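You operate a simulated robot arm through the tools that you are given. There is no shell and no other tool.

Carry out the task below with a simulated robot arm. There is one attempt and no reset: what you move stays moved.

JOB
Lock the side rail at 200 mm and push profile R4 against it.

The check looks at the end state, three seconds after you hand in, the way a careful person would. Anything else that was tipped, shoved, dropped, spilled or broken makes it a failure.

ROBOT AND FRAMES
A 6-joint arm with a two-finger gripper, fixed in place. Base frame: the origin is on the floor under the middle of its stand, x ahead of it, y to its left, z up. Lengths are in mm, angles in degrees, forces in N, time in s.
With the tool pointing down near the work surface it reaches from about 120 to 680 mm from the base axis. Its first joint turns from -166.0 to 166.0 degrees. Payload 1.57 kg.
The tool frame sits at the grasp point between the pads (the TCP): z along the fingers, y along the line on which they close. The tips reach 21 mm beyond it. The gripper opens to 70 mm; its body begins 50 mm behind the TCP.
Orientation is that of the tool frame in the base frame, as a unit quaternion [w, x, y, z]. With the fingers straight down and closing along the base's y, the tool's x points along the base's -x, its y along +y and its z along -z.

CONTROLS
- The arm moves only by the tool move_arm. Its argument "steps" is a list that holds one entry, the list of rows, each a list of 7 numbers: the shift along the tool's x, y, z in mm, then the turn, a rotation vector about the tool's x, y, z in degrees, then the gripper command, from -1 (shut) to 1 (fully open), values between in proportion. In form: [[[tx, ty, tz, wx, wy, wz, hand], ...]]. A call has 1 to 20 rows; each row shifts and turns the commanded pose from where the row before left it, along the tool's axes as they then stand. Rows are played at 5 a second. More than 50 mm and 8.6 degrees between two rows, or a gripper value outside its range, and nothing of the call is played. Where a pose cannot be reached the arm comes as near as it can. A force on the tool above 90 N (or 10 N above the force at the start of the call, whichever is more), or a blocked arm, ends the call early, and 0.2 s more pass. The fingers move at their own pace (about 155.5 mm/s each) and stop on an object; they squeeze with about 30 N. The grip force told is the motor's: it shows also when the fingers shut on nothing. Time passes only in rows, and 0.2 s behind the last, so rows that do not move let the fingers close. The reply holds the time, the measured pose of the TCP, the force on the tool along the base axes, the opening and the grip force, in the units named above and with some noise, with the torque about the TCP (base axes, N m) and any sound that the robot's microphone picked up.
- Cameras (640 x 400 px; columns grow to the right, rows downward): "scene" is fixed at [400.4, -500.6, 1796]; the picture's right is [0.87, 0.49, 0.00], its down [0.45, -0.80, -0.40] and it looks along [-0.20, 0.35, -0.92] (base axes); focal length 256 px, centre (320, 200). "wrist" rides on the gripper at [79, 4, -81] in the tool frame; the picture's right is [-0.05, 1.00, 0.00], its down [-0.67, -0.04, -0.74] and it looks along [-0.74, -0.04, 0.67] (tool axes); focal length 256 px, centre (320, 200). There is no depth. A picture from a camera that has moved, and an enlarged one, comes with that camera's place and axes in the base frame and with its lens.
- capture(camera): a new picture of that camera. No time passes.
- close_up(camera, box): a new picture of the part [left, top, right, bottom] of that camera's present view, enlarged. No time passes.
- finish_job(): hands the job in; it is judged then, once.

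Nothing tells you positions but the pictures and the camera data. Unless the task says otherwise, let go and move clear before handing in.

The tools are called as name(argument=value, ...) on one line, values as JSON. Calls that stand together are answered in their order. move_arm: Moves the arm, as the interface text tells. Its arguments: {"type":"object","properties":{"steps":{"type":"array","items":{"type":"array","items":{"type":"array","items":{"type":"number"}}}}},"required":["steps"]} The other tools are called the same way: capture (camera) takes a picture; close_up (camera, box) takes an enlarged picture of a part of a camera's view; finish_job () hands the job in.

At the start:

```text
clock: 0.0
eef_pos: [314.9, -90.9, 1323.1]
tool_rot: [0.001, 0.001, 1.0, 0.001]
contact_force: [-0.2, -0.3, -0.3]
ft_torque: [0.0, 0.02, -0.02]
width: 69.8
grip_force: 0.1
```

scene: 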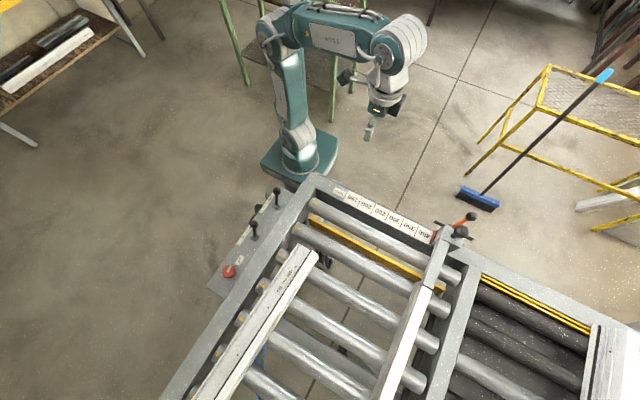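
wrist: 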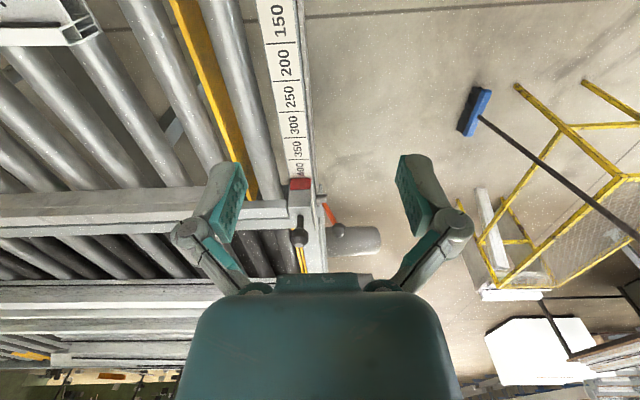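

I see a roller table with a scale (150–400), a side rail near 400 with a clamp lever, and a profile lying on the rollers on the left. I'll look closer before moving anything.

close_up(camera="scene", box=[380, 180, 500, 260])

close_up(camera="scene", box=[200, 160, 360, 260])

close_up(camera="scene", box=[300, 170, 460, 270])

close_up(camera="scene", box=[160, 200, 480, 400])

close_up(camera="wrist", box=[200, 100, 400, 225])

```text
5.00 times, centred on (440, 220) of scene
camera zoom: at [400.4, -500.6, 1796.0], right [0.87, 0.49, 0.0], down [0.45, -0.8, -0.4], along [-0.2, 0.35, -0.92], focal length 1280 px, centre (-280, 100)
```

zoom: 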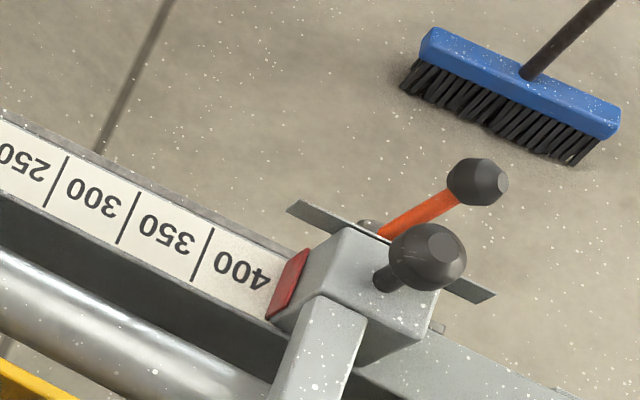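

```text
4.00 times, centred on (280, 210) of scene
camera zoom: at [400.4, -500.6, 1796.0], right [0.87, 0.49, 0.0], down [0.45, -0.8, -0.4], along [-0.2, 0.35, -0.92], focal length 1024 px, centre (480, 160)
```

zoom: 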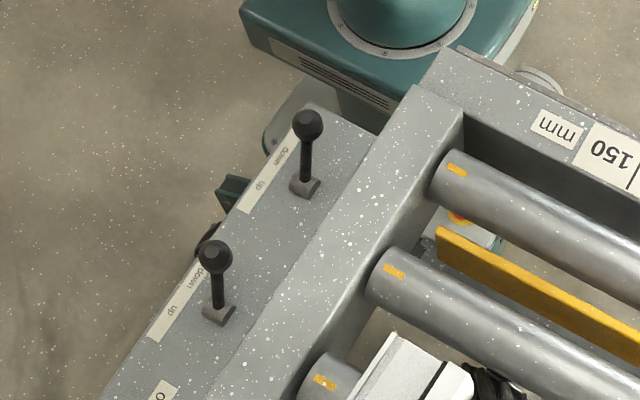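

```text
4.00 times, centred on (380, 220) of scene
camera zoom: at [400.4, -500.6, 1796.0], right [0.87, 0.49, 0.0], down [0.45, -0.8, -0.4], along [-0.2, 0.35, -0.92], focal length 1024 px, centre (80, 120)
```

zoom: 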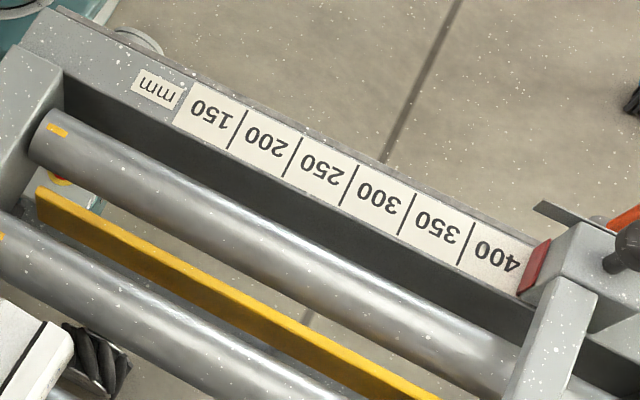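

```text
2.00 times, centred on (320, 300) of scene
camera zoom: at [400.4, -500.6, 1796.0], right [0.87, 0.49, 0.0], down [0.45, -0.8, -0.4], along [-0.2, 0.35, -0.92], focal length 512 px, centre (320, 0)
```

zoom: 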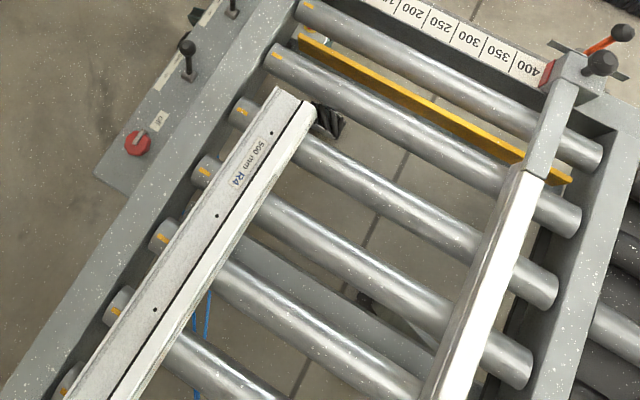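

```text
3.20 times, centred on (300, 162) of wrist
camera zoom: at [237.5, -86.0, 1403.1], right [0.05, 1.0, 0.0], down [0.67, -0.04, 0.75], along [0.74, -0.04, -0.67], focal length 819 px, centre (384, 320)
```

zoom: 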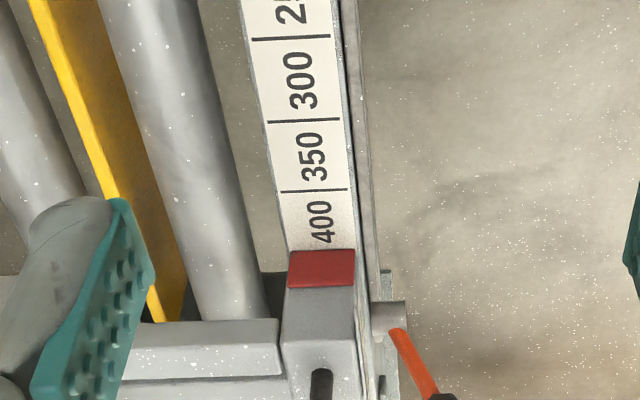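

I see the rail carriage with its red pointer past 400, and R4 (500 mm) on the rollers with something black by its end. I'll zoom in on those details before moving.

close_up(camera="scene", box=[270, 230, 350, 280])

close_up(camera="scene", box=[200, 180, 300, 290])

close_up(camera="scene", box=[400, 205, 496, 265])

close_up(camera="scene", box=[180, 300, 340, 400])

close_up(camera="scene", box=[340, 260, 500, 400])

close_up(camera="wrist", box=[0, 0, 200, 125])

close_up(camera="scene", box=[300, 170, 400, 232])

```text
8.00 times, centred on (310, 255) of scene
camera zoom: at [400.4, -500.6, 1796.0], right [0.87, 0.49, 0.0], down [0.45, -0.8, -0.4], along [-0.2, 0.35, -0.92], focal length 2048 px, centre (400, -240)
```

zoom: 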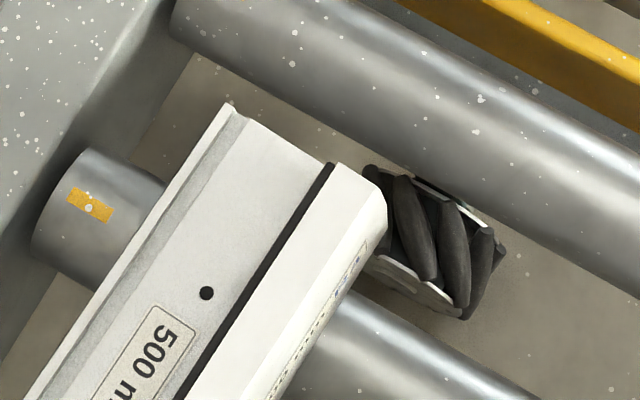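

```text
3.64 times, centred on (250, 235) of scene
camera zoom: at [400.4, -500.6, 1796.0], right [0.87, 0.49, 0.0], down [0.45, -0.8, -0.4], along [-0.2, 0.35, -0.92], focal length 931 px, centre (574, 73)
```

zoom: 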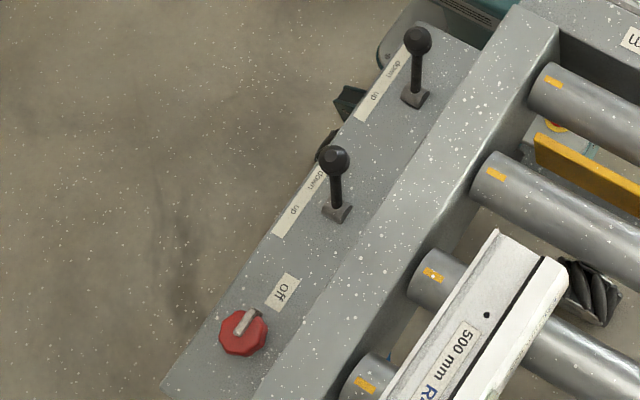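

```text
6.67 times, centred on (448, 235) of scene
camera zoom: at [400.4, -500.6, 1796.0], right [0.87, 0.49, 0.0], down [0.45, -0.8, -0.4], along [-0.2, 0.35, -0.92], focal length 1707 px, centre (-533, -33)
```

zoom: 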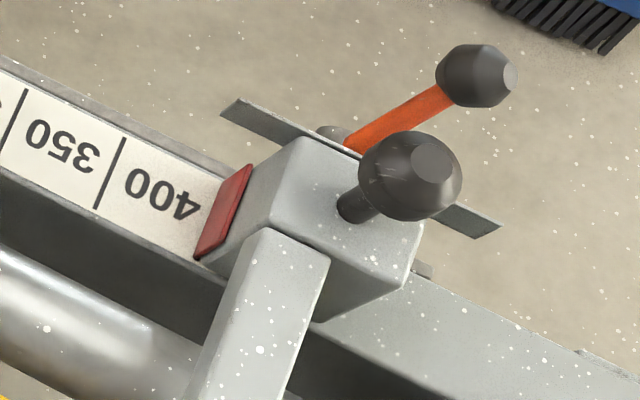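

```text
4.00 times, centred on (260, 350) of scene
camera zoom: at [400.4, -500.6, 1796.0], right [0.87, 0.49, 0.0], down [0.45, -0.8, -0.4], along [-0.2, 0.35, -0.92], focal length 1024 px, centre (560, -400)
```

zoom: 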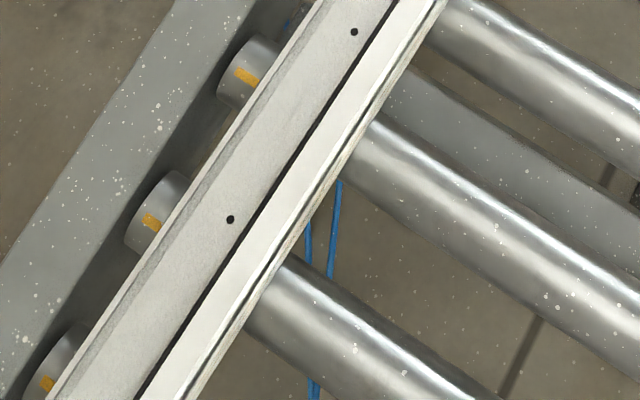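

```text
2.86 times, centred on (420, 330) of scene
camera zoom: at [400.4, -500.6, 1796.0], right [0.87, 0.49, 0.0], down [0.45, -0.8, -0.4], along [-0.2, 0.35, -0.92], focal length 732 px, centre (34, -171)
```

zoom: 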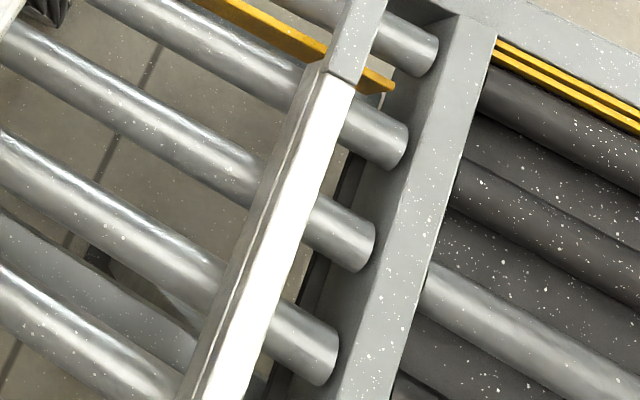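

```text
3.20 times, centred on (100, 62) of wrist
camera zoom: at [237.5, -86.0, 1403.1], right [0.05, 1.0, 0.0], down [0.67, -0.04, 0.75], along [0.74, -0.04, -0.67], focal length 819 px, centre (1024, 640)
```

zoom: 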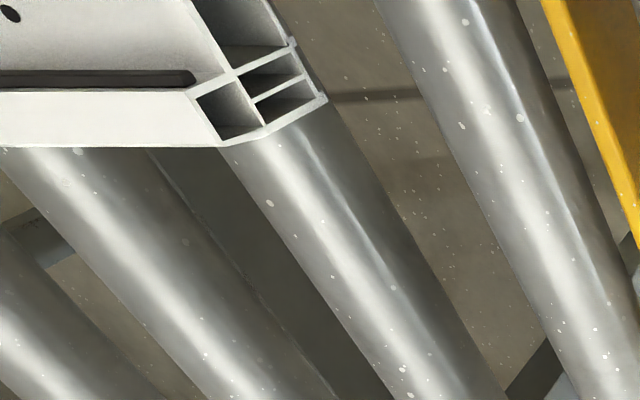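

```text
6.40 times, centred on (350, 201) of scene
camera zoom: at [400.4, -500.6, 1796.0], right [0.87, 0.49, 0.0], down [0.45, -0.8, -0.4], along [-0.2, 0.35, -0.92], focal length 1639 px, centre (128, 194)
```

zoom: 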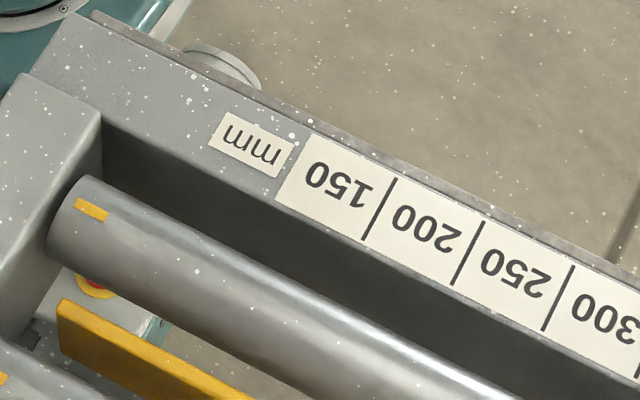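

The scale's ticks appear to lie about x=351 (150|200) and x=401 (200|250), with the carriage near x≈610, y≈-160 and the plate at z≈1010. I'll bring the wrist camera nearer to study the carriage, knob and orange lever.

move_arm(steps=[[[-25, -10, 20, 0, 0, 0, 1], [-30, -12, 28, 0, 0, 0, 1], [-30, -12, 28, 0, 0, 0, 1], [-30, -12, 28, 0, 0, 0, 1], [-30, -12, 28, 0, 0, 0, 1], [-15, -6, 18, 0, 0, 0, 1]]])

capture(camera="wrist")

capture(camera="scene")

```text
clock: 1.4
eef_pos: [476.4, -154.9, 1171.1]
tool_rot: [0.001, 0.001, 1.0, 0.001]
contact_force: [-0.8, -0.4, 0.0]
ft_torque: [-0.01, -0.03, 0.01]
width: 69.8
grip_force: 0.2
```

```text
taken
camera wrist: at [397.4, -150.9, 1252.4], right [0.05, 1.0, 0.0], down [0.66, -0.04, 0.75], along [0.75, -0.04, -0.67], focal length 256 px, centre (320, 200)
```

wrist: 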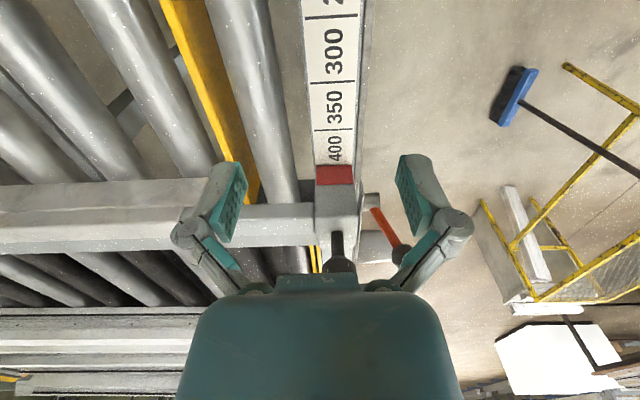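

```text
taken
```

scene: 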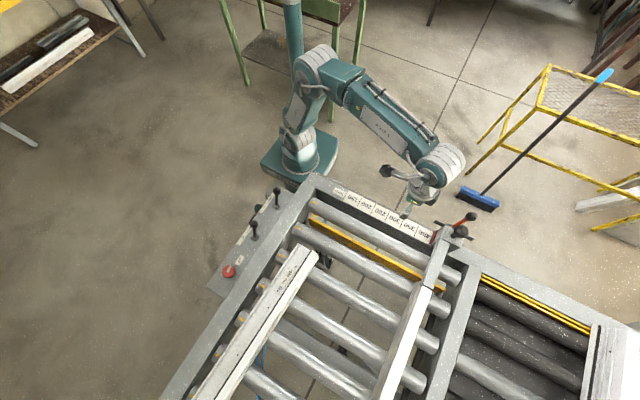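

The carriage is now visible between the fingers, with the knob stalk and orange lever on its far (+y) side. Zooming in.

close_up(camera="wrist", box=[270, 130, 430, 280])

close_up(camera="wrist", box=[290, 130, 390, 200])

close_up(camera="scene", box=[410, 200, 490, 260])

```text
2.67 times, centred on (350, 205) of wrist
camera zoom: at [397.4, -150.9, 1252.4], right [0.05, 1.0, 0.0], down [0.66, -0.04, 0.75], along [0.75, -0.04, -0.67], focal length 683 px, centre (240, 187)
```

zoom: 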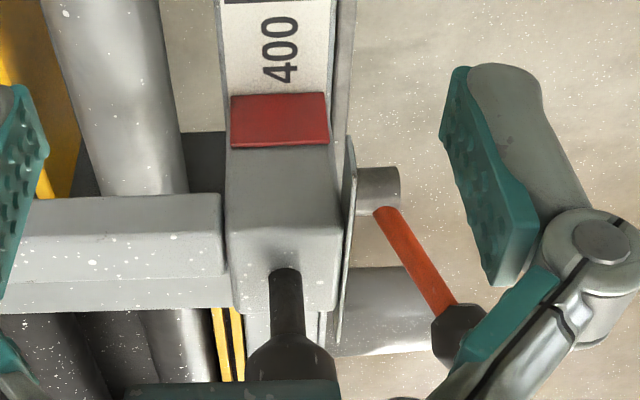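

```text
5.71 times, centred on (340, 165) of wrist
camera zoom: at [397.4, -150.9, 1252.4], right [0.05, 1.0, 0.0], down [0.66, -0.04, 0.75], along [0.75, -0.04, -0.67], focal length 1463 px, centre (206, 400)
```

zoom: 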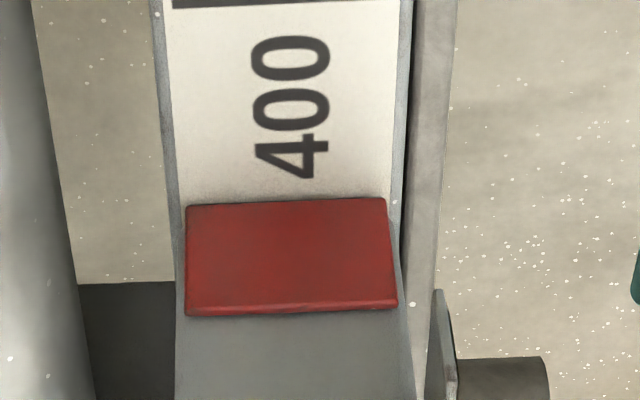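

```text
6.67 times, centred on (450, 230) of scene
camera zoom: at [400.4, -500.6, 1796.0], right [0.87, 0.49, 0.0], down [0.45, -0.8, -0.4], along [-0.2, 0.35, -0.92], focal length 1707 px, centre (-547, 0)
```

zoom: 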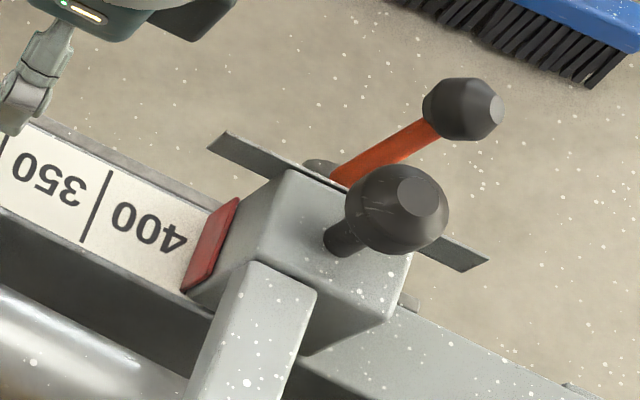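

I need a cleaner picture of the carriage and rail edges. Zooming more tightly on this wrist view.

close_up(camera="wrist", box=[295, 180, 391, 240])

close_up(camera="wrist", box=[345, 180, 441, 270])

close_up(camera="scene", box=[430, 200, 478, 230])

close_up(camera="scene", box=[420, 220, 468, 250])

```text
6.67 times, centred on (343, 210) of wrist
camera zoom: at [397.4, -150.9, 1252.4], right [0.05, 1.0, 0.0], down [0.66, -0.04, 0.75], along [0.75, -0.04, -0.67], focal length 1707 px, centre (167, 133)
```

zoom: 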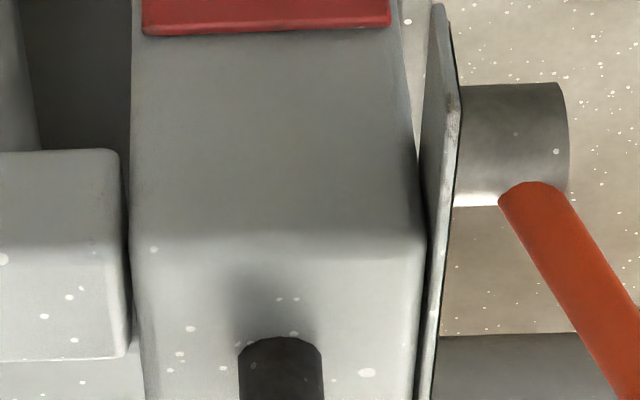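

```text
4.44 times, centred on (393, 225) of wrist
camera zoom: at [397.4, -150.9, 1252.4], right [0.05, 1.0, 0.0], down [0.66, -0.04, 0.75], along [0.75, -0.04, -0.67], focal length 1138 px, centre (-4, 89)
```

zoom: 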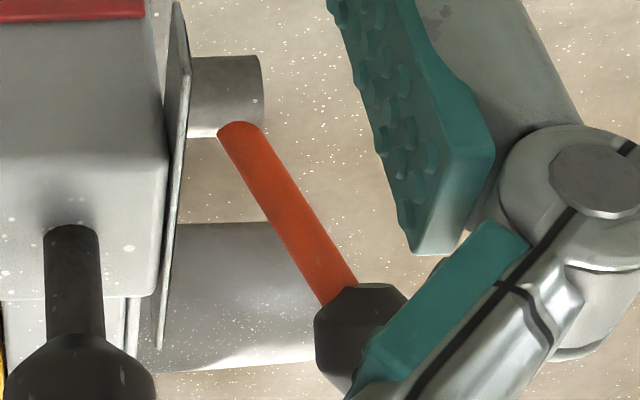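

```text
13.33 times, centred on (454, 215) of scene
camera zoom: at [400.4, -500.6, 1796.0], right [0.87, 0.49, 0.0], down [0.45, -0.8, -0.4], along [-0.2, 0.35, -0.92], focal length 3414 px, centre (-1467, 0)
```

zoom: 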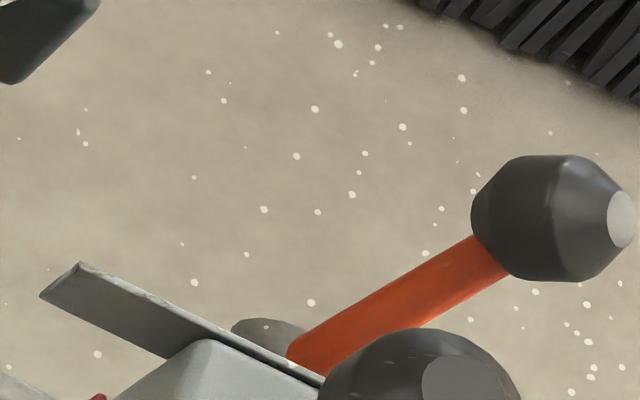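

```text
13.33 times, centred on (444, 235) of scene
camera zoom: at [400.4, -500.6, 1796.0], right [0.87, 0.49, 0.0], down [0.45, -0.8, -0.4], along [-0.2, 0.35, -0.92], focal length 3414 px, centre (-1333, -267)
```

zoom: 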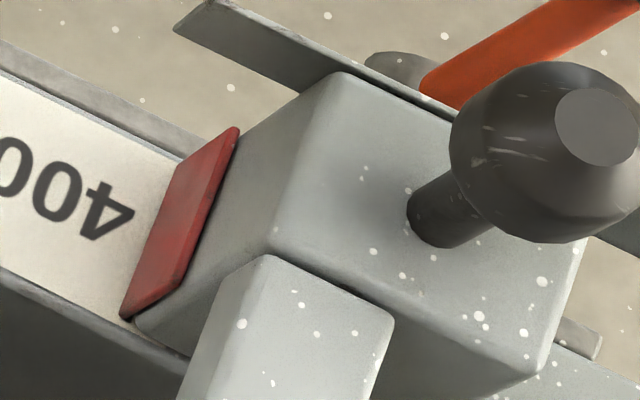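

The carriage spans roughly x 603–660, y −165…−122, with the top at z≈1092. The ball knob is at about (629, −150, 1150), the orange lever's knob is near (652, −73, 1111), and the pointer edge is at x≈601, which reads 400. I'll rise and move above the ball knob.

move_arm(steps=[[[0, 0, -40, 0, 0, 0, 1], [0, 0, -40, 0, 0, 0, 1], [-38, 1, 0, 0, 0, 0, 1], [-38, 1, 0, 0, 0, 0, 1], [-38, 1, 0, 0, 0, 0, 1], [-38, 1, 0, 0, 0, 0, 1], [0, 0, 0, 0, 0, 0, 1]]])

capture(camera="wrist")

close_up(camera="scene", box=[400, 170, 528, 250])

```text
clock: 3.0
eef_pos: [598.5, -143.6, 1227.5]
tool_rot: [0.001, 0.0, 1.0, 0.0]
contact_force: [0.0, 0.5, 0.0]
ft_torque: [0.0, -0.03, -0.01]
width: 69.9
grip_force: 0.0
out of reach, approached as far as the arm can: row 5, 6
```

```text
taken
camera wrist: at [520.1, -138.7, 1308.6], right [0.05, 1.0, 0.0], down [0.67, -0.04, 0.75], along [0.74, -0.04, -0.67], focal length 256 px, centre (320, 200)
```

wrist: 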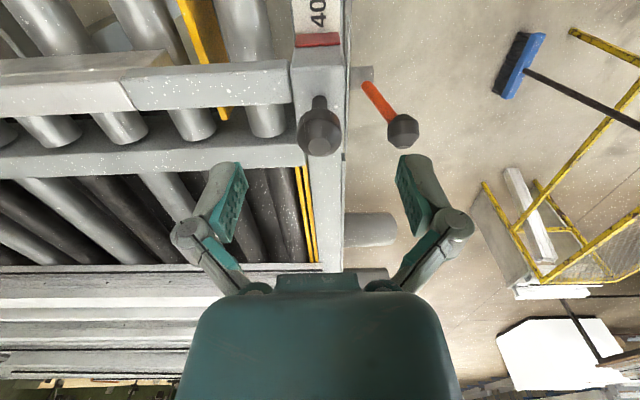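

```text
5.00 times, centred on (464, 210) of scene
camera zoom: at [400.4, -500.6, 1796.0], right [0.87, 0.49, 0.0], down [0.45, -0.8, -0.4], along [-0.2, 0.35, -0.92], focal length 1280 px, centre (-400, 150)
```

zoom: 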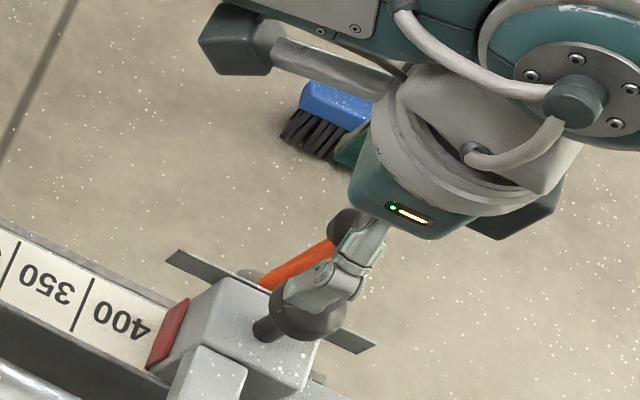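

The arm hit its reach limit at that height; the knob appears at about (629, −146, 1142). I'll descend a little to see where the commanded pose stands.

move_arm(steps=[[[0, 0, 15, 0, 0, 0, 1], [0, 0, 15, 0, 0, 0, 1], [0, 0, 0, 0, 0, 0, 1]]])

capture(camera="wrist")

```text
clock: 3.8
eef_pos: [599.3, -142.8, 1199.2]
tool_rot: [0.001, 0.001, 1.0, 0.0]
contact_force: [0.2, 0.3, -0.5]
ft_torque: [0.0, -0.03, 0.02]
width: 69.8
grip_force: 0.1
```

```text
taken
camera wrist: at [519.7, -138.1, 1279.6], right [0.05, 1.0, 0.0], down [0.67, -0.04, 0.75], along [0.74, -0.04, -0.67], focal length 256 px, centre (320, 200)
```

wrist: 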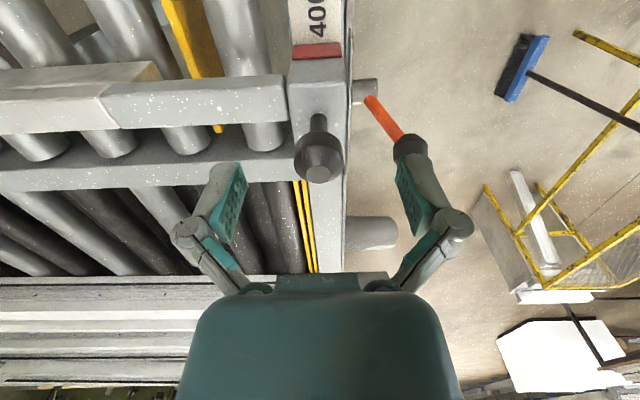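

The knob is centred between the fingers at about (628, −144.5, 1143). I'll narrow the fingers slightly to stay clear of the orange lever's knob, then descend around the ball knob.

move_arm(steps=[[[0, -1, 0, 0, 0, 0, 0.65], [-7, 0, 14, 0, 0, 0, 0.65], [-7, 0, 14, 0, 0, 0, 0.65], [-7, 0, 14, 0, 0, 0, 0.65], [-7, 0, 12, 0, 0, 0, 0.65], [0, 0, 0, 0, 0, 0, 0.65]]])

capture(camera="wrist")

close_up(camera="scene", box=[400, 180, 496, 255])

```text
clock: 5.2
eef_pos: [625.9, -142.5, 1144.8]
tool_rot: [0.0, 0.001, 1.0, 0.001]
contact_force: [0.3, -0.4, -1.0]
ft_torque: [-0.02, -0.02, 0.02]
width: 57.6
grip_force: 0.1
```

```text
taken
camera wrist: at [547.1, -137.8, 1225.2], right [0.05, 1.0, 0.0], down [0.67, -0.04, 0.75], along [0.74, -0.04, -0.67], focal length 256 px, centre (320, 200)
```

wrist: 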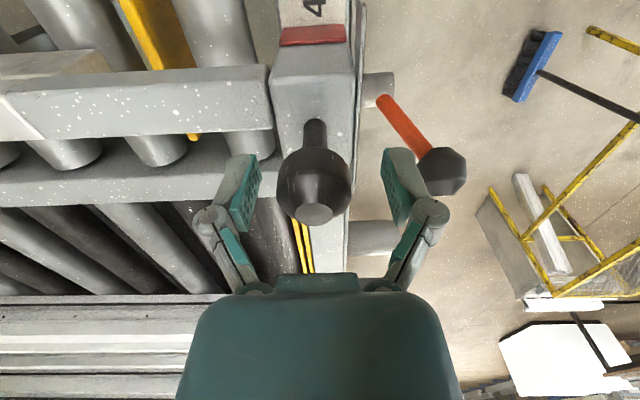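

```text
5.33 times, centred on (448, 218) of scene
camera zoom: at [400.4, -500.6, 1796.0], right [0.87, 0.49, 0.0], down [0.45, -0.8, -0.4], along [-0.2, 0.35, -0.92], focal length 1366 px, centre (-363, 107)
```

zoom: 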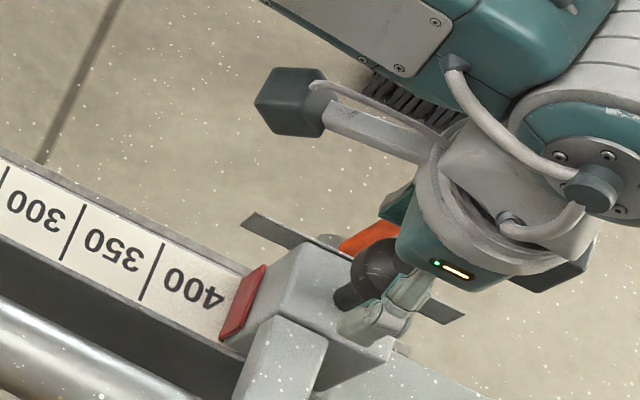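

The ball knob sits at the grasp point, about 2 mm to the −y side. I'll correct that and close gently.

move_arm(steps=[[[0, -2, 0, 0, 0, 0, 0.65], [0, 0, 0, 0, 0, 0, 0.2], [0, 0, 0, 0, 0, 0, 0.0], [0, 0, 0, 0, 0, 0, -0.3], [0, 0, 0, 0, 0, 0, -0.3]]])

capture(camera="wrist")

```text
clock: 6.4
eef_pos: [626.3, -144.4, 1145.0]
tool_rot: [0.0, 0.0, 1.0, 0.001]
contact_force: [0.4, 1.8, 2.9]
ft_torque: [0.09, 0.13, 0.04]
width: 33.9
grip_force: 32.2
```

```text
taken
camera wrist: at [547.4, -140.7, 1226.0], right [0.05, 1.0, 0.0], down [0.67, -0.04, 0.75], along [0.74, -0.04, -0.67], focal length 256 px, centre (320, 200)
```

wrist: 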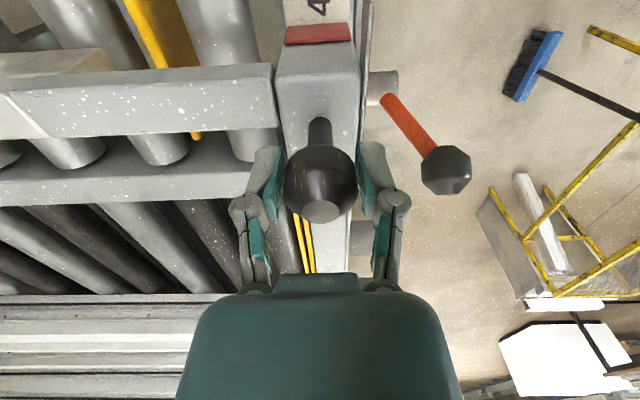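

The knob is gripped (33.9 mm, 32 N). I'll try a small pull of the carriage toward −x to learn whether it is locked.

move_arm(steps=[[[2, 0, 0, 0, 0, 0, -0.3], [2, 0, 0, 0, 0, 0, -0.3], [2, 0, 0, 0, 0, 0, -0.3], [0, 0, 0, 0, 0, 0, -0.3]]])

close_up(camera="wrist", box=[240, 0, 400, 100])

close_up(camera="scene", box=[400, 180, 496, 255])

```text
clock: 7.4
eef_pos: [616.6, -146.3, 1144.0]
tool_rot: [-0.003, 0.0, 1.0, 0.001]
contact_force: [-5.3, 4.7, -4.5]
ft_torque: [0.17, 0.88, 0.04]
width: 32.9
grip_force: 32.2
```

```text
4.00 times, centred on (320, 50) of wrist
camera zoom: at [539.6, -140.7, 1225.8], right [0.06, 1.0, 0.0], down [0.67, -0.04, 0.74], along [0.74, -0.04, -0.67], focal length 1024 px, centre (320, 800)
```

zoom: 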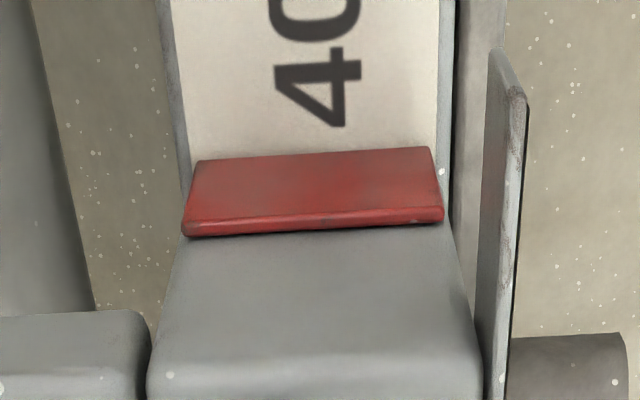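

```text
5.33 times, centred on (448, 218) of scene
camera zoom: at [400.4, -500.6, 1796.0], right [0.87, 0.49, 0.0], down [0.45, -0.8, -0.4], along [-0.2, 0.35, -0.92], focal length 1366 px, centre (-363, 107)
```

zoom: 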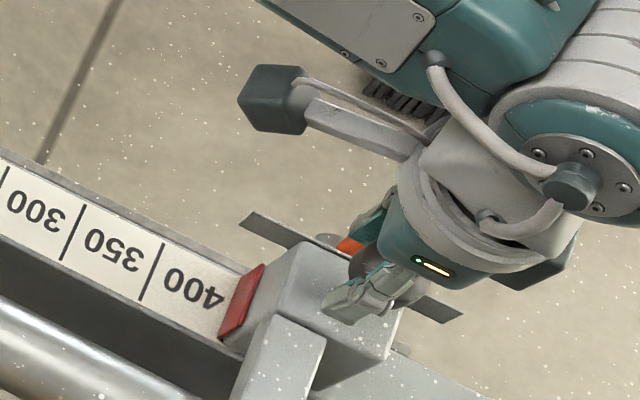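

The tool moved back but the pointer hardly did, so the fingers may have slid on the ball. Checking the grip.

capture(camera="wrist")

close_up(camera="wrist", box=[230, 110, 410, 260])

```text
taken
camera wrist: at [539.6, -140.7, 1225.8], right [0.06, 1.0, 0.0], down [0.67, -0.04, 0.74], along [0.74, -0.04, -0.67], focal length 256 px, centre (320, 200)
```

wrist: 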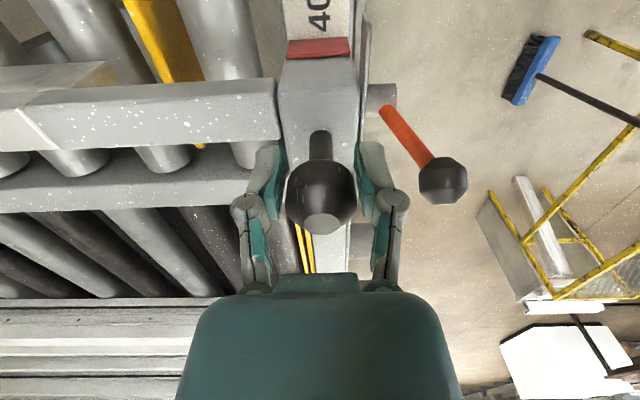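

```text
2.67 times, centred on (320, 185) of wrist
camera zoom: at [539.6, -140.7, 1225.8], right [0.06, 1.0, 0.0], down [0.67, -0.04, 0.74], along [0.74, -0.04, -0.67], focal length 683 px, centre (320, 240)
```

zoom: 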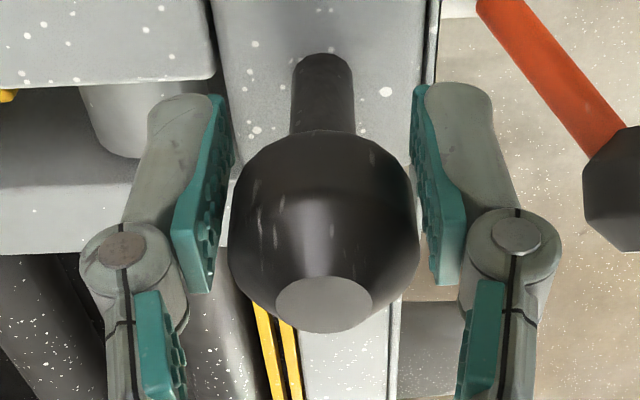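

The ball slipped in the pads and the carriage stayed put, so it's either locked or needs a positive push. I'll release, rise, and turn the gripper 90° so the fingers straddle the knob along x.

move_arm(steps=[[[0, 0, 0, 0, 0, 0, 0.65], [0, 0, 0, 0, 0, 0, 0.65], [5, 0, -14, 0, 0, 0, 0.65], [5, 0, -14, 0, 0, 0, 0.65], [5, 0, -14, 0, 0, 0, 0.65], [5, 0, -14, 0, 0, 0, 0.65], [0, 0, 0, 0, 0, 0, 0.65]]])

capture(camera="wrist")

close_up(camera="scene", box=[410, 190, 474, 250])

```text
clock: 9.0
eef_pos: [599.4, -145.2, 1202.3]
tool_rot: [0.0, 0.001, 1.0, 0.001]
contact_force: [1.1, 0.2, 0.2]
ft_torque: [-0.03, -0.04, -0.03]
width: 57.7
grip_force: 0.1
```

```text
taken
camera wrist: at [521.1, -141.3, 1282.1], right [0.05, 1.0, 0.0], down [0.67, -0.04, 0.75], along [0.74, -0.04, -0.67], focal length 256 px, centre (320, 200)
```

wrist: 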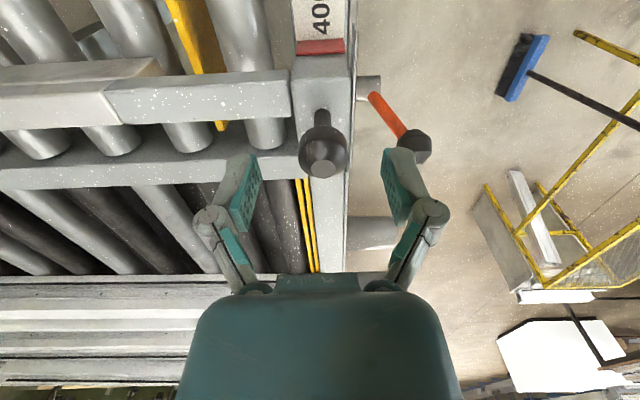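

```text
6.67 times, centred on (442, 220) of scene
camera zoom: at [400.4, -500.6, 1796.0], right [0.87, 0.49, 0.0], down [0.45, -0.8, -0.4], along [-0.2, 0.35, -0.92], focal length 1707 px, centre (-493, 67)
```

zoom: 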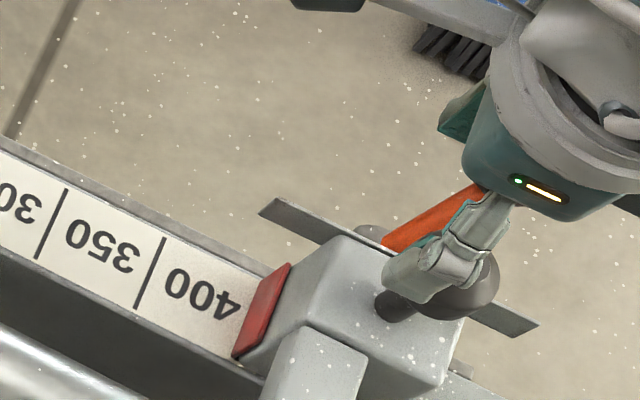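

The carriage may have shifted about 1–2 mm at most. Now turning the gripper +90° about its axis, so the camera ends up on the +y side.

move_arm(steps=[[[0, 0, 0, 0, 0, 8.18, 0.65], [0, 0, 0, 0, 0, 8.18, 0.65], [0, 0, 0, 0, 0, 8.18, 0.65], [0, 0, 0, 0, 0, 8.18, 0.65], [0, 0, 0, 0, 0, 8.18, 0.65], [0, 0, 0, 0, 0, 8.18, 0.65], [0, 0, 0, 0, 0, 8.18, 0.65], [0, 0, 0, 0, 0, 8.18, 0.65], [0, 0, 0, 0, 0, 8.18, 0.65], [0, 0, 0, 0, 0, 8.18, 0.65], [0, 0, 0, 0, 0, 8.2, 0.65], [0, 0, 0, 0, 0, 0, 0.65]]])

capture(camera="wrist")

capture(camera="scene")

```text
clock: 11.6
eef_pos: [597.9, -146.7, 1199.2]
tool_rot: [0.001, 0.708, 0.706, 0.001]
contact_force: [0.7, 0.9, -0.5]
ft_torque: [-0.01, -0.03, 0.01]
width: 57.8
grip_force: 0.1
```

```text
taken
camera wrist: at [604.2, -66.5, 1280.3], right [1.0, -0.06, 0.0], down [-0.04, -0.67, 0.74], along [-0.04, -0.74, -0.67], focal length 256 px, centre (320, 200)
```

wrist: 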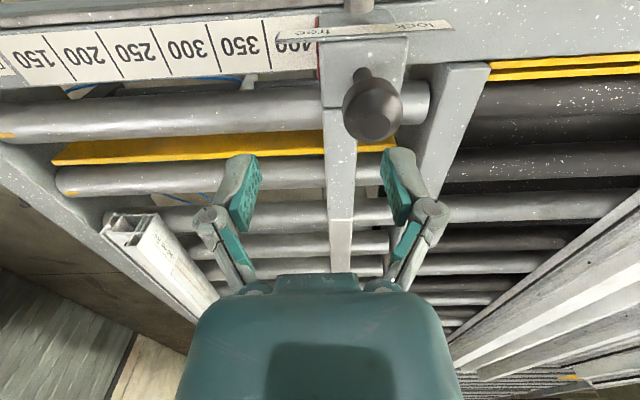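

```text
taken
```

scene: 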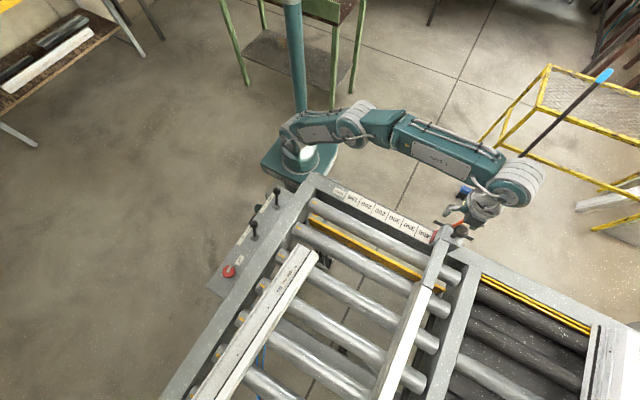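

The plate on the carriage's far side bears the words "lock" and "free". Zooming to read which end is which.

close_up(camera="wrist", box=[260, 0, 480, 137])

close_up(camera="wrist", box=[0, 10, 200, 110])

close_up(camera="wrist", box=[200, 0, 400, 110])

```text
2.91 times, centred on (370, 68) of wrist
camera zoom: at [604.2, -66.5, 1280.3], right [1.0, -0.06, 0.0], down [-0.04, -0.67, 0.74], along [-0.04, -0.74, -0.67], focal length 745 px, centre (174, 582)
```

zoom: 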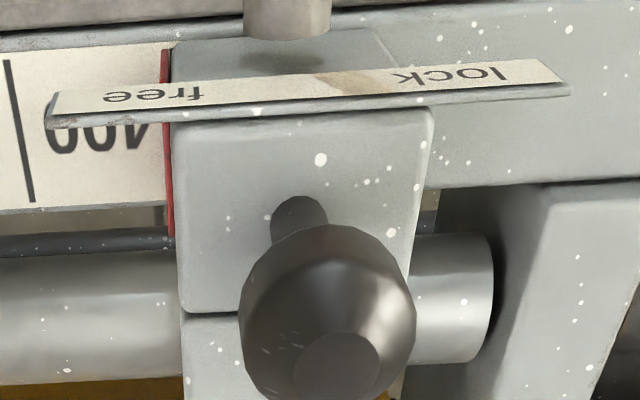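

```text
3.20 times, centred on (100, 60) of wrist
camera zoom: at [604.2, -66.5, 1280.3], right [1.0, -0.06, 0.0], down [-0.04, -0.67, 0.74], along [-0.04, -0.74, -0.67], focal length 819 px, centre (1024, 648)
```

zoom: 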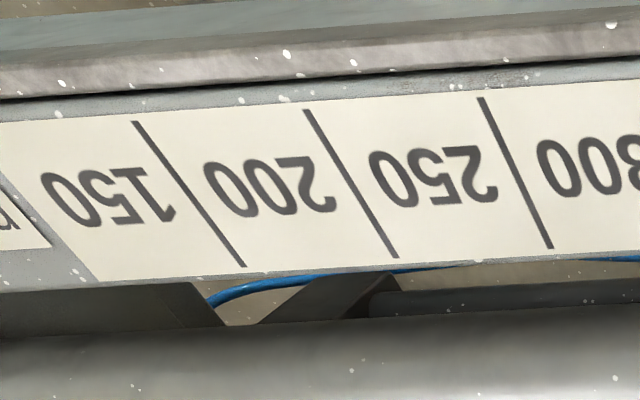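

```text
3.20 times, centred on (300, 55) of wrist
camera zoom: at [604.2, -66.5, 1280.3], right [1.0, -0.06, 0.0], down [-0.04, -0.67, 0.74], along [-0.04, -0.74, -0.67], focal length 819 px, centre (384, 664)
```

zoom: 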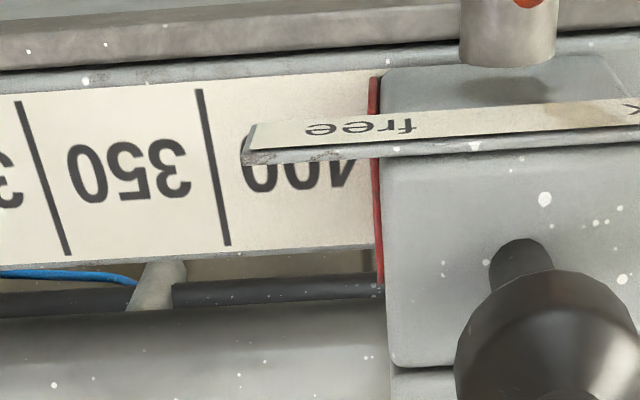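

The strip reads "free" on the −x end and "lock" on the +x end, and the lever currently leans toward "lock". I'll back off in +y to view the lever face-on.

move_arm(steps=[[[30, 0, -5, 0, 0, 0, 0.65], [40, 0, 0, 0, 0, 0, 0.65], [40, 0, 0, 0, 0, 0, 0.65], [20, 0, 0, 0, 0, 0, 0.65], [0, 0, 0, 0, 0, 0, 0.65]]])

capture(camera="wrist")

close_up(camera="wrist", box=[270, 60, 430, 160])

```text
clock: 12.8
eef_pos: [598.2, -12.4, 1206.5]
tool_rot: [0.0, 0.708, 0.706, 0.0]
contact_force: [-1.0, 0.5, -0.3]
ft_torque: [0.0, -0.01, 0.0]
width: 57.7
grip_force: 0.1
```

```text
taken
camera wrist: at [603.7, 66.6, 1286.4], right [1.0, -0.05, 0.0], down [-0.04, -0.67, 0.74], along [-0.04, -0.74, -0.67], focal length 256 px, centre (320, 200)
```

wrist: 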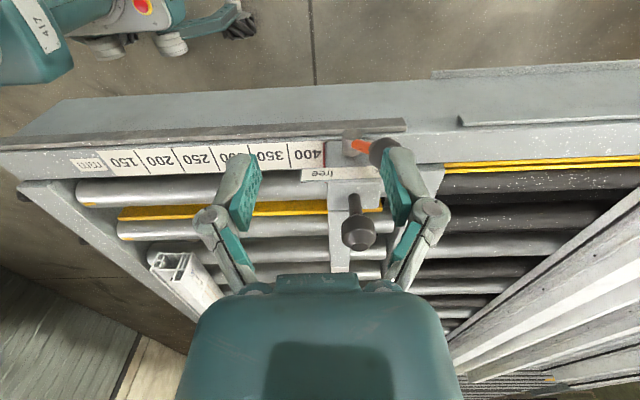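

```text
4.00 times, centred on (350, 110) of wrist
camera zoom: at [603.7, 66.6, 1286.4], right [1.0, -0.05, 0.0], down [-0.04, -0.67, 0.74], along [-0.04, -0.74, -0.67], focal length 1024 px, centre (200, 560)
```

zoom: 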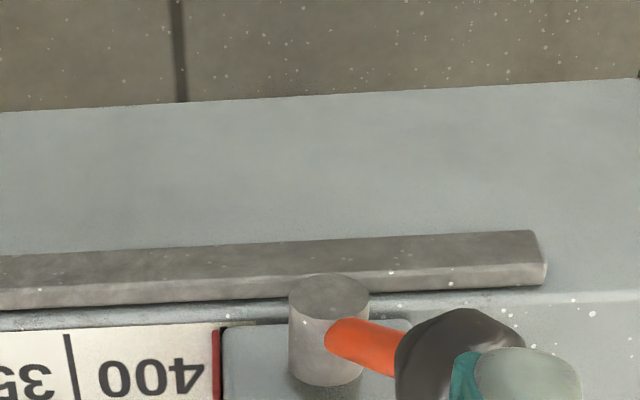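

The lever pivots on a y-axis hub at about (633, −98, 1058), with its knob near (652, −70, 1111), tilted about 21° toward "lock". I'll move over the lever knob with fingers straddling it along x.

move_arm(steps=[[[-14, 14, 12, 0, 0, 0, 0.65], [-14, 14, 12, 0, 0, 0, 0.65], [-14, 13, 14, 0, 0, 0, 0.65], [-14, 13, 14, 0, 0, 0, 0.65], [0, 0, 0, 0, 0, 0, 0.65]]])

capture(camera="wrist")

close_up(camera="scene", box=[400, 170, 528, 250])

```text
clock: 14.0
eef_pos: [652.7, -71.8, 1154.2]
tool_rot: [0.0, 0.708, 0.707, 0.0]
contact_force: [0.2, -0.4, 0.3]
ft_torque: [0.01, -0.03, -0.01]
width: 57.9
grip_force: 0.0
```

```text
taken
camera wrist: at [658.9, 7.5, 1234.9], right [1.0, -0.05, 0.0], down [-0.04, -0.67, 0.74], along [-0.04, -0.74, -0.67], focal length 256 px, centre (320, 200)
```

wrist: 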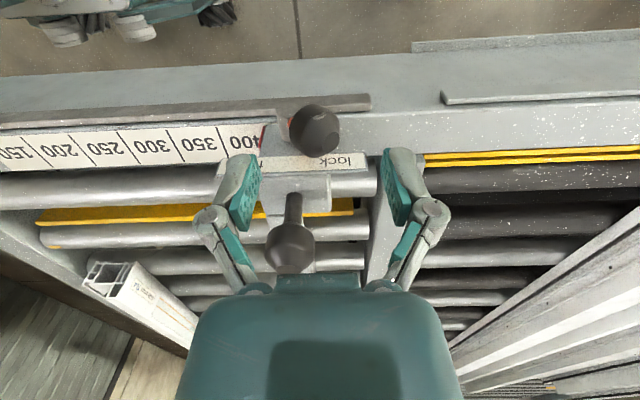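

```text
5.00 times, centred on (464, 210) of scene
camera zoom: at [400.4, -500.6, 1796.0], right [0.87, 0.49, 0.0], down [0.45, -0.8, -0.4], along [-0.2, 0.35, -0.92], focal length 1280 px, centre (-400, 150)
```

zoom: 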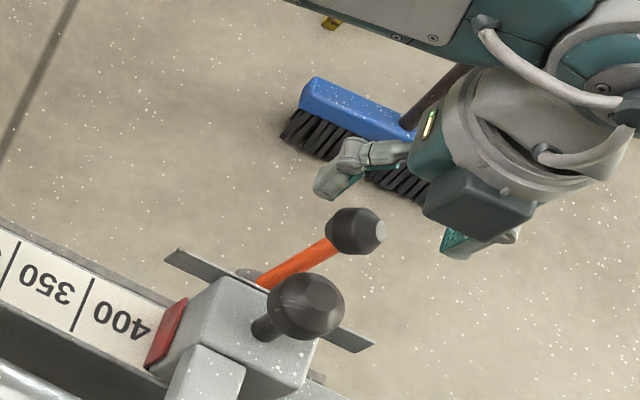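

The lever knob lies directly below the grasp point (≈651, −71.5, 1111). Descending 42 mm with the fingers straddling it.

move_arm(steps=[[[0, -1, 14, 0, 0, 0, 0.65], [0, 0, 14, 0, 0, 0, 0.65], [0, 0, 14, 0, 0, 0, 0.65], [0, 0, 0, 0, 0, 0, 0.65]]])

capture(camera="wrist")

```text
clock: 15.0
eef_pos: [653.3, -71.6, 1111.0]
tool_rot: [-0.001, 0.708, 0.706, 0.0]
contact_force: [0.9, 0.6, -0.5]
ft_torque: [0.02, 0.01, 0.01]
width: 57.9
grip_force: 0.1
```

```text
taken
camera wrist: at [658.6, 7.5, 1191.6], right [1.0, -0.05, 0.0], down [-0.04, -0.67, 0.74], along [-0.04, -0.74, -0.67], focal length 256 px, centre (320, 200)
```

wrist: 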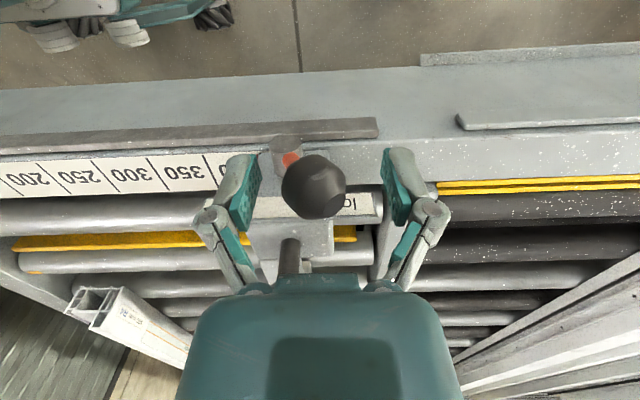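

The lever knob is between the fingers. I'll close to a loose cage (~33 mm) and nudge toward "free" (−x), watching the force.

move_arm(steps=[[[0, 0, 0, 0, 0, 0, -0.05], [0, 0, 0, 0, 0, 0, -0.05], [0, -4, -1, 0, 0, 0, -0.05], [0, -4, -1, 0, 0, 0, -0.05], [0, -4, -0.5, 0, 0, 0, -0.05], [0, 0, 0, 0, 0, 0, -0.05]]])

capture(camera="wrist")

close_up(camera="scene", box=[400, 170, 528, 250])

```text
clock: 16.4
eef_pos: [642.1, -72.1, 1114.2]
tool_rot: [0.002, 0.708, 0.706, 0.001]
contact_force: [2.0, -0.5, 1.0]
ft_torque: [0.02, 0.01, -0.01]
width: 34.9
grip_force: 1.6
```

```text
taken
camera wrist: at [647.6, 7.3, 1194.6], right [1.0, -0.05, 0.0], down [-0.04, -0.67, 0.74], along [-0.04, -0.74, -0.67], focal length 256 px, centre (320, 200)
```

wrist: 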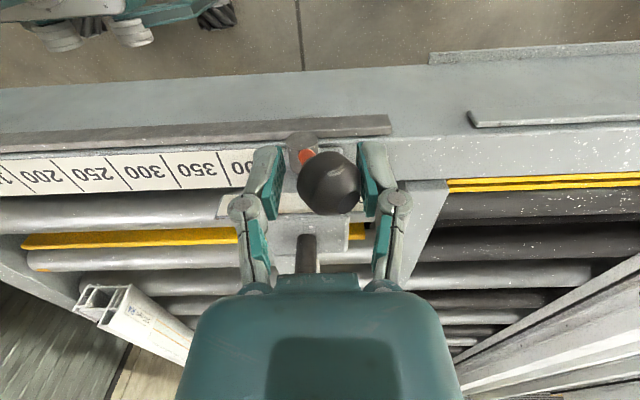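

```text
5.00 times, centred on (464, 210) of scene
camera zoom: at [400.4, -500.6, 1796.0], right [0.87, 0.49, 0.0], down [0.45, -0.8, -0.4], along [-0.2, 0.35, -0.92], focal length 1280 px, centre (-400, 150)
```

zoom: 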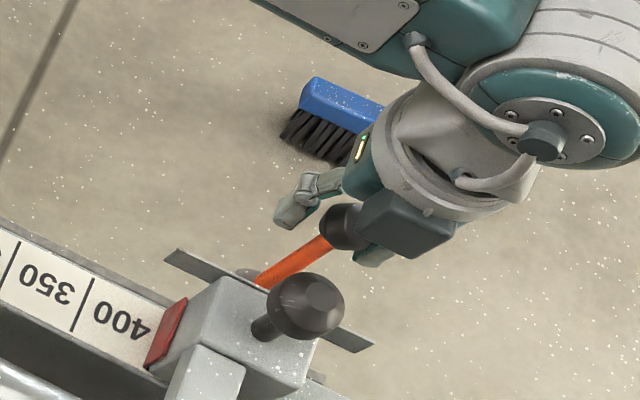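

The cage now touches the lever knob. Continuing toward "free" in small steps.

move_arm(steps=[[[0, -4, 0, 0, 0, 0, -0.05], [0, -4, 0, 0, 0, 0, -0.05], [0, -4, 0, 0, 0, 0, -0.05], [0, 0, 0, 0, 0, 0, -0.05]]])

capture(camera="wrist")

close_up(camera="scene", box=[400, 170, 528, 250])

```text
clock: 17.4
eef_pos: [629.0, -70.2, 1112.6]
tool_rot: [0.0, 0.708, 0.706, 0.0]
contact_force: [0.9, -0.2, -0.2]
ft_torque: [-0.01, -0.01, 0.01]
width: 33.3
grip_force: 0.1
```

```text
taken
camera wrist: at [634.4, 8.6, 1193.7], right [1.0, -0.05, 0.0], down [-0.04, -0.67, 0.74], along [-0.04, -0.74, -0.67], focal length 256 px, centre (320, 200)
```

wrist: 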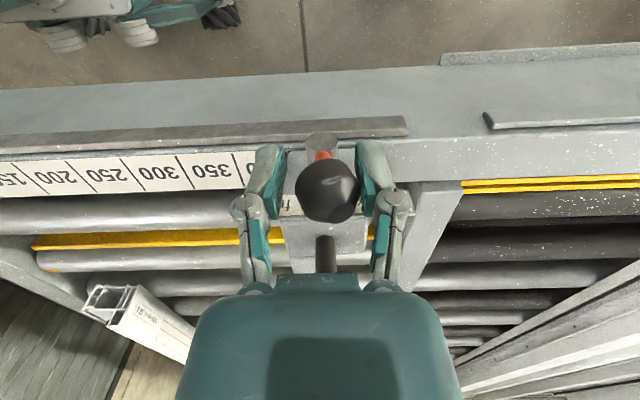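

```text
5.00 times, centred on (464, 210) of scene
camera zoom: at [400.4, -500.6, 1796.0], right [0.87, 0.49, 0.0], down [0.45, -0.8, -0.4], along [-0.2, 0.35, -0.92], focal length 1280 px, centre (-400, 150)
```

zoom: 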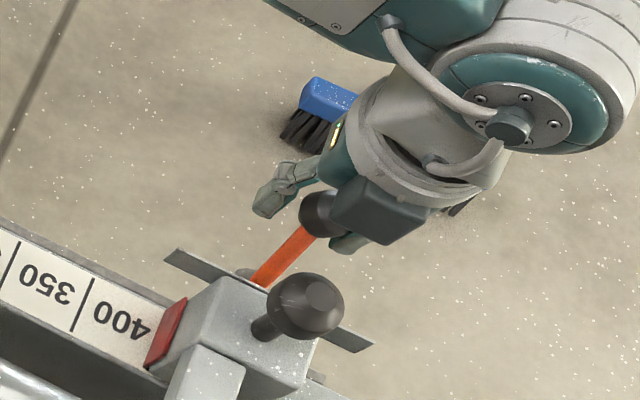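

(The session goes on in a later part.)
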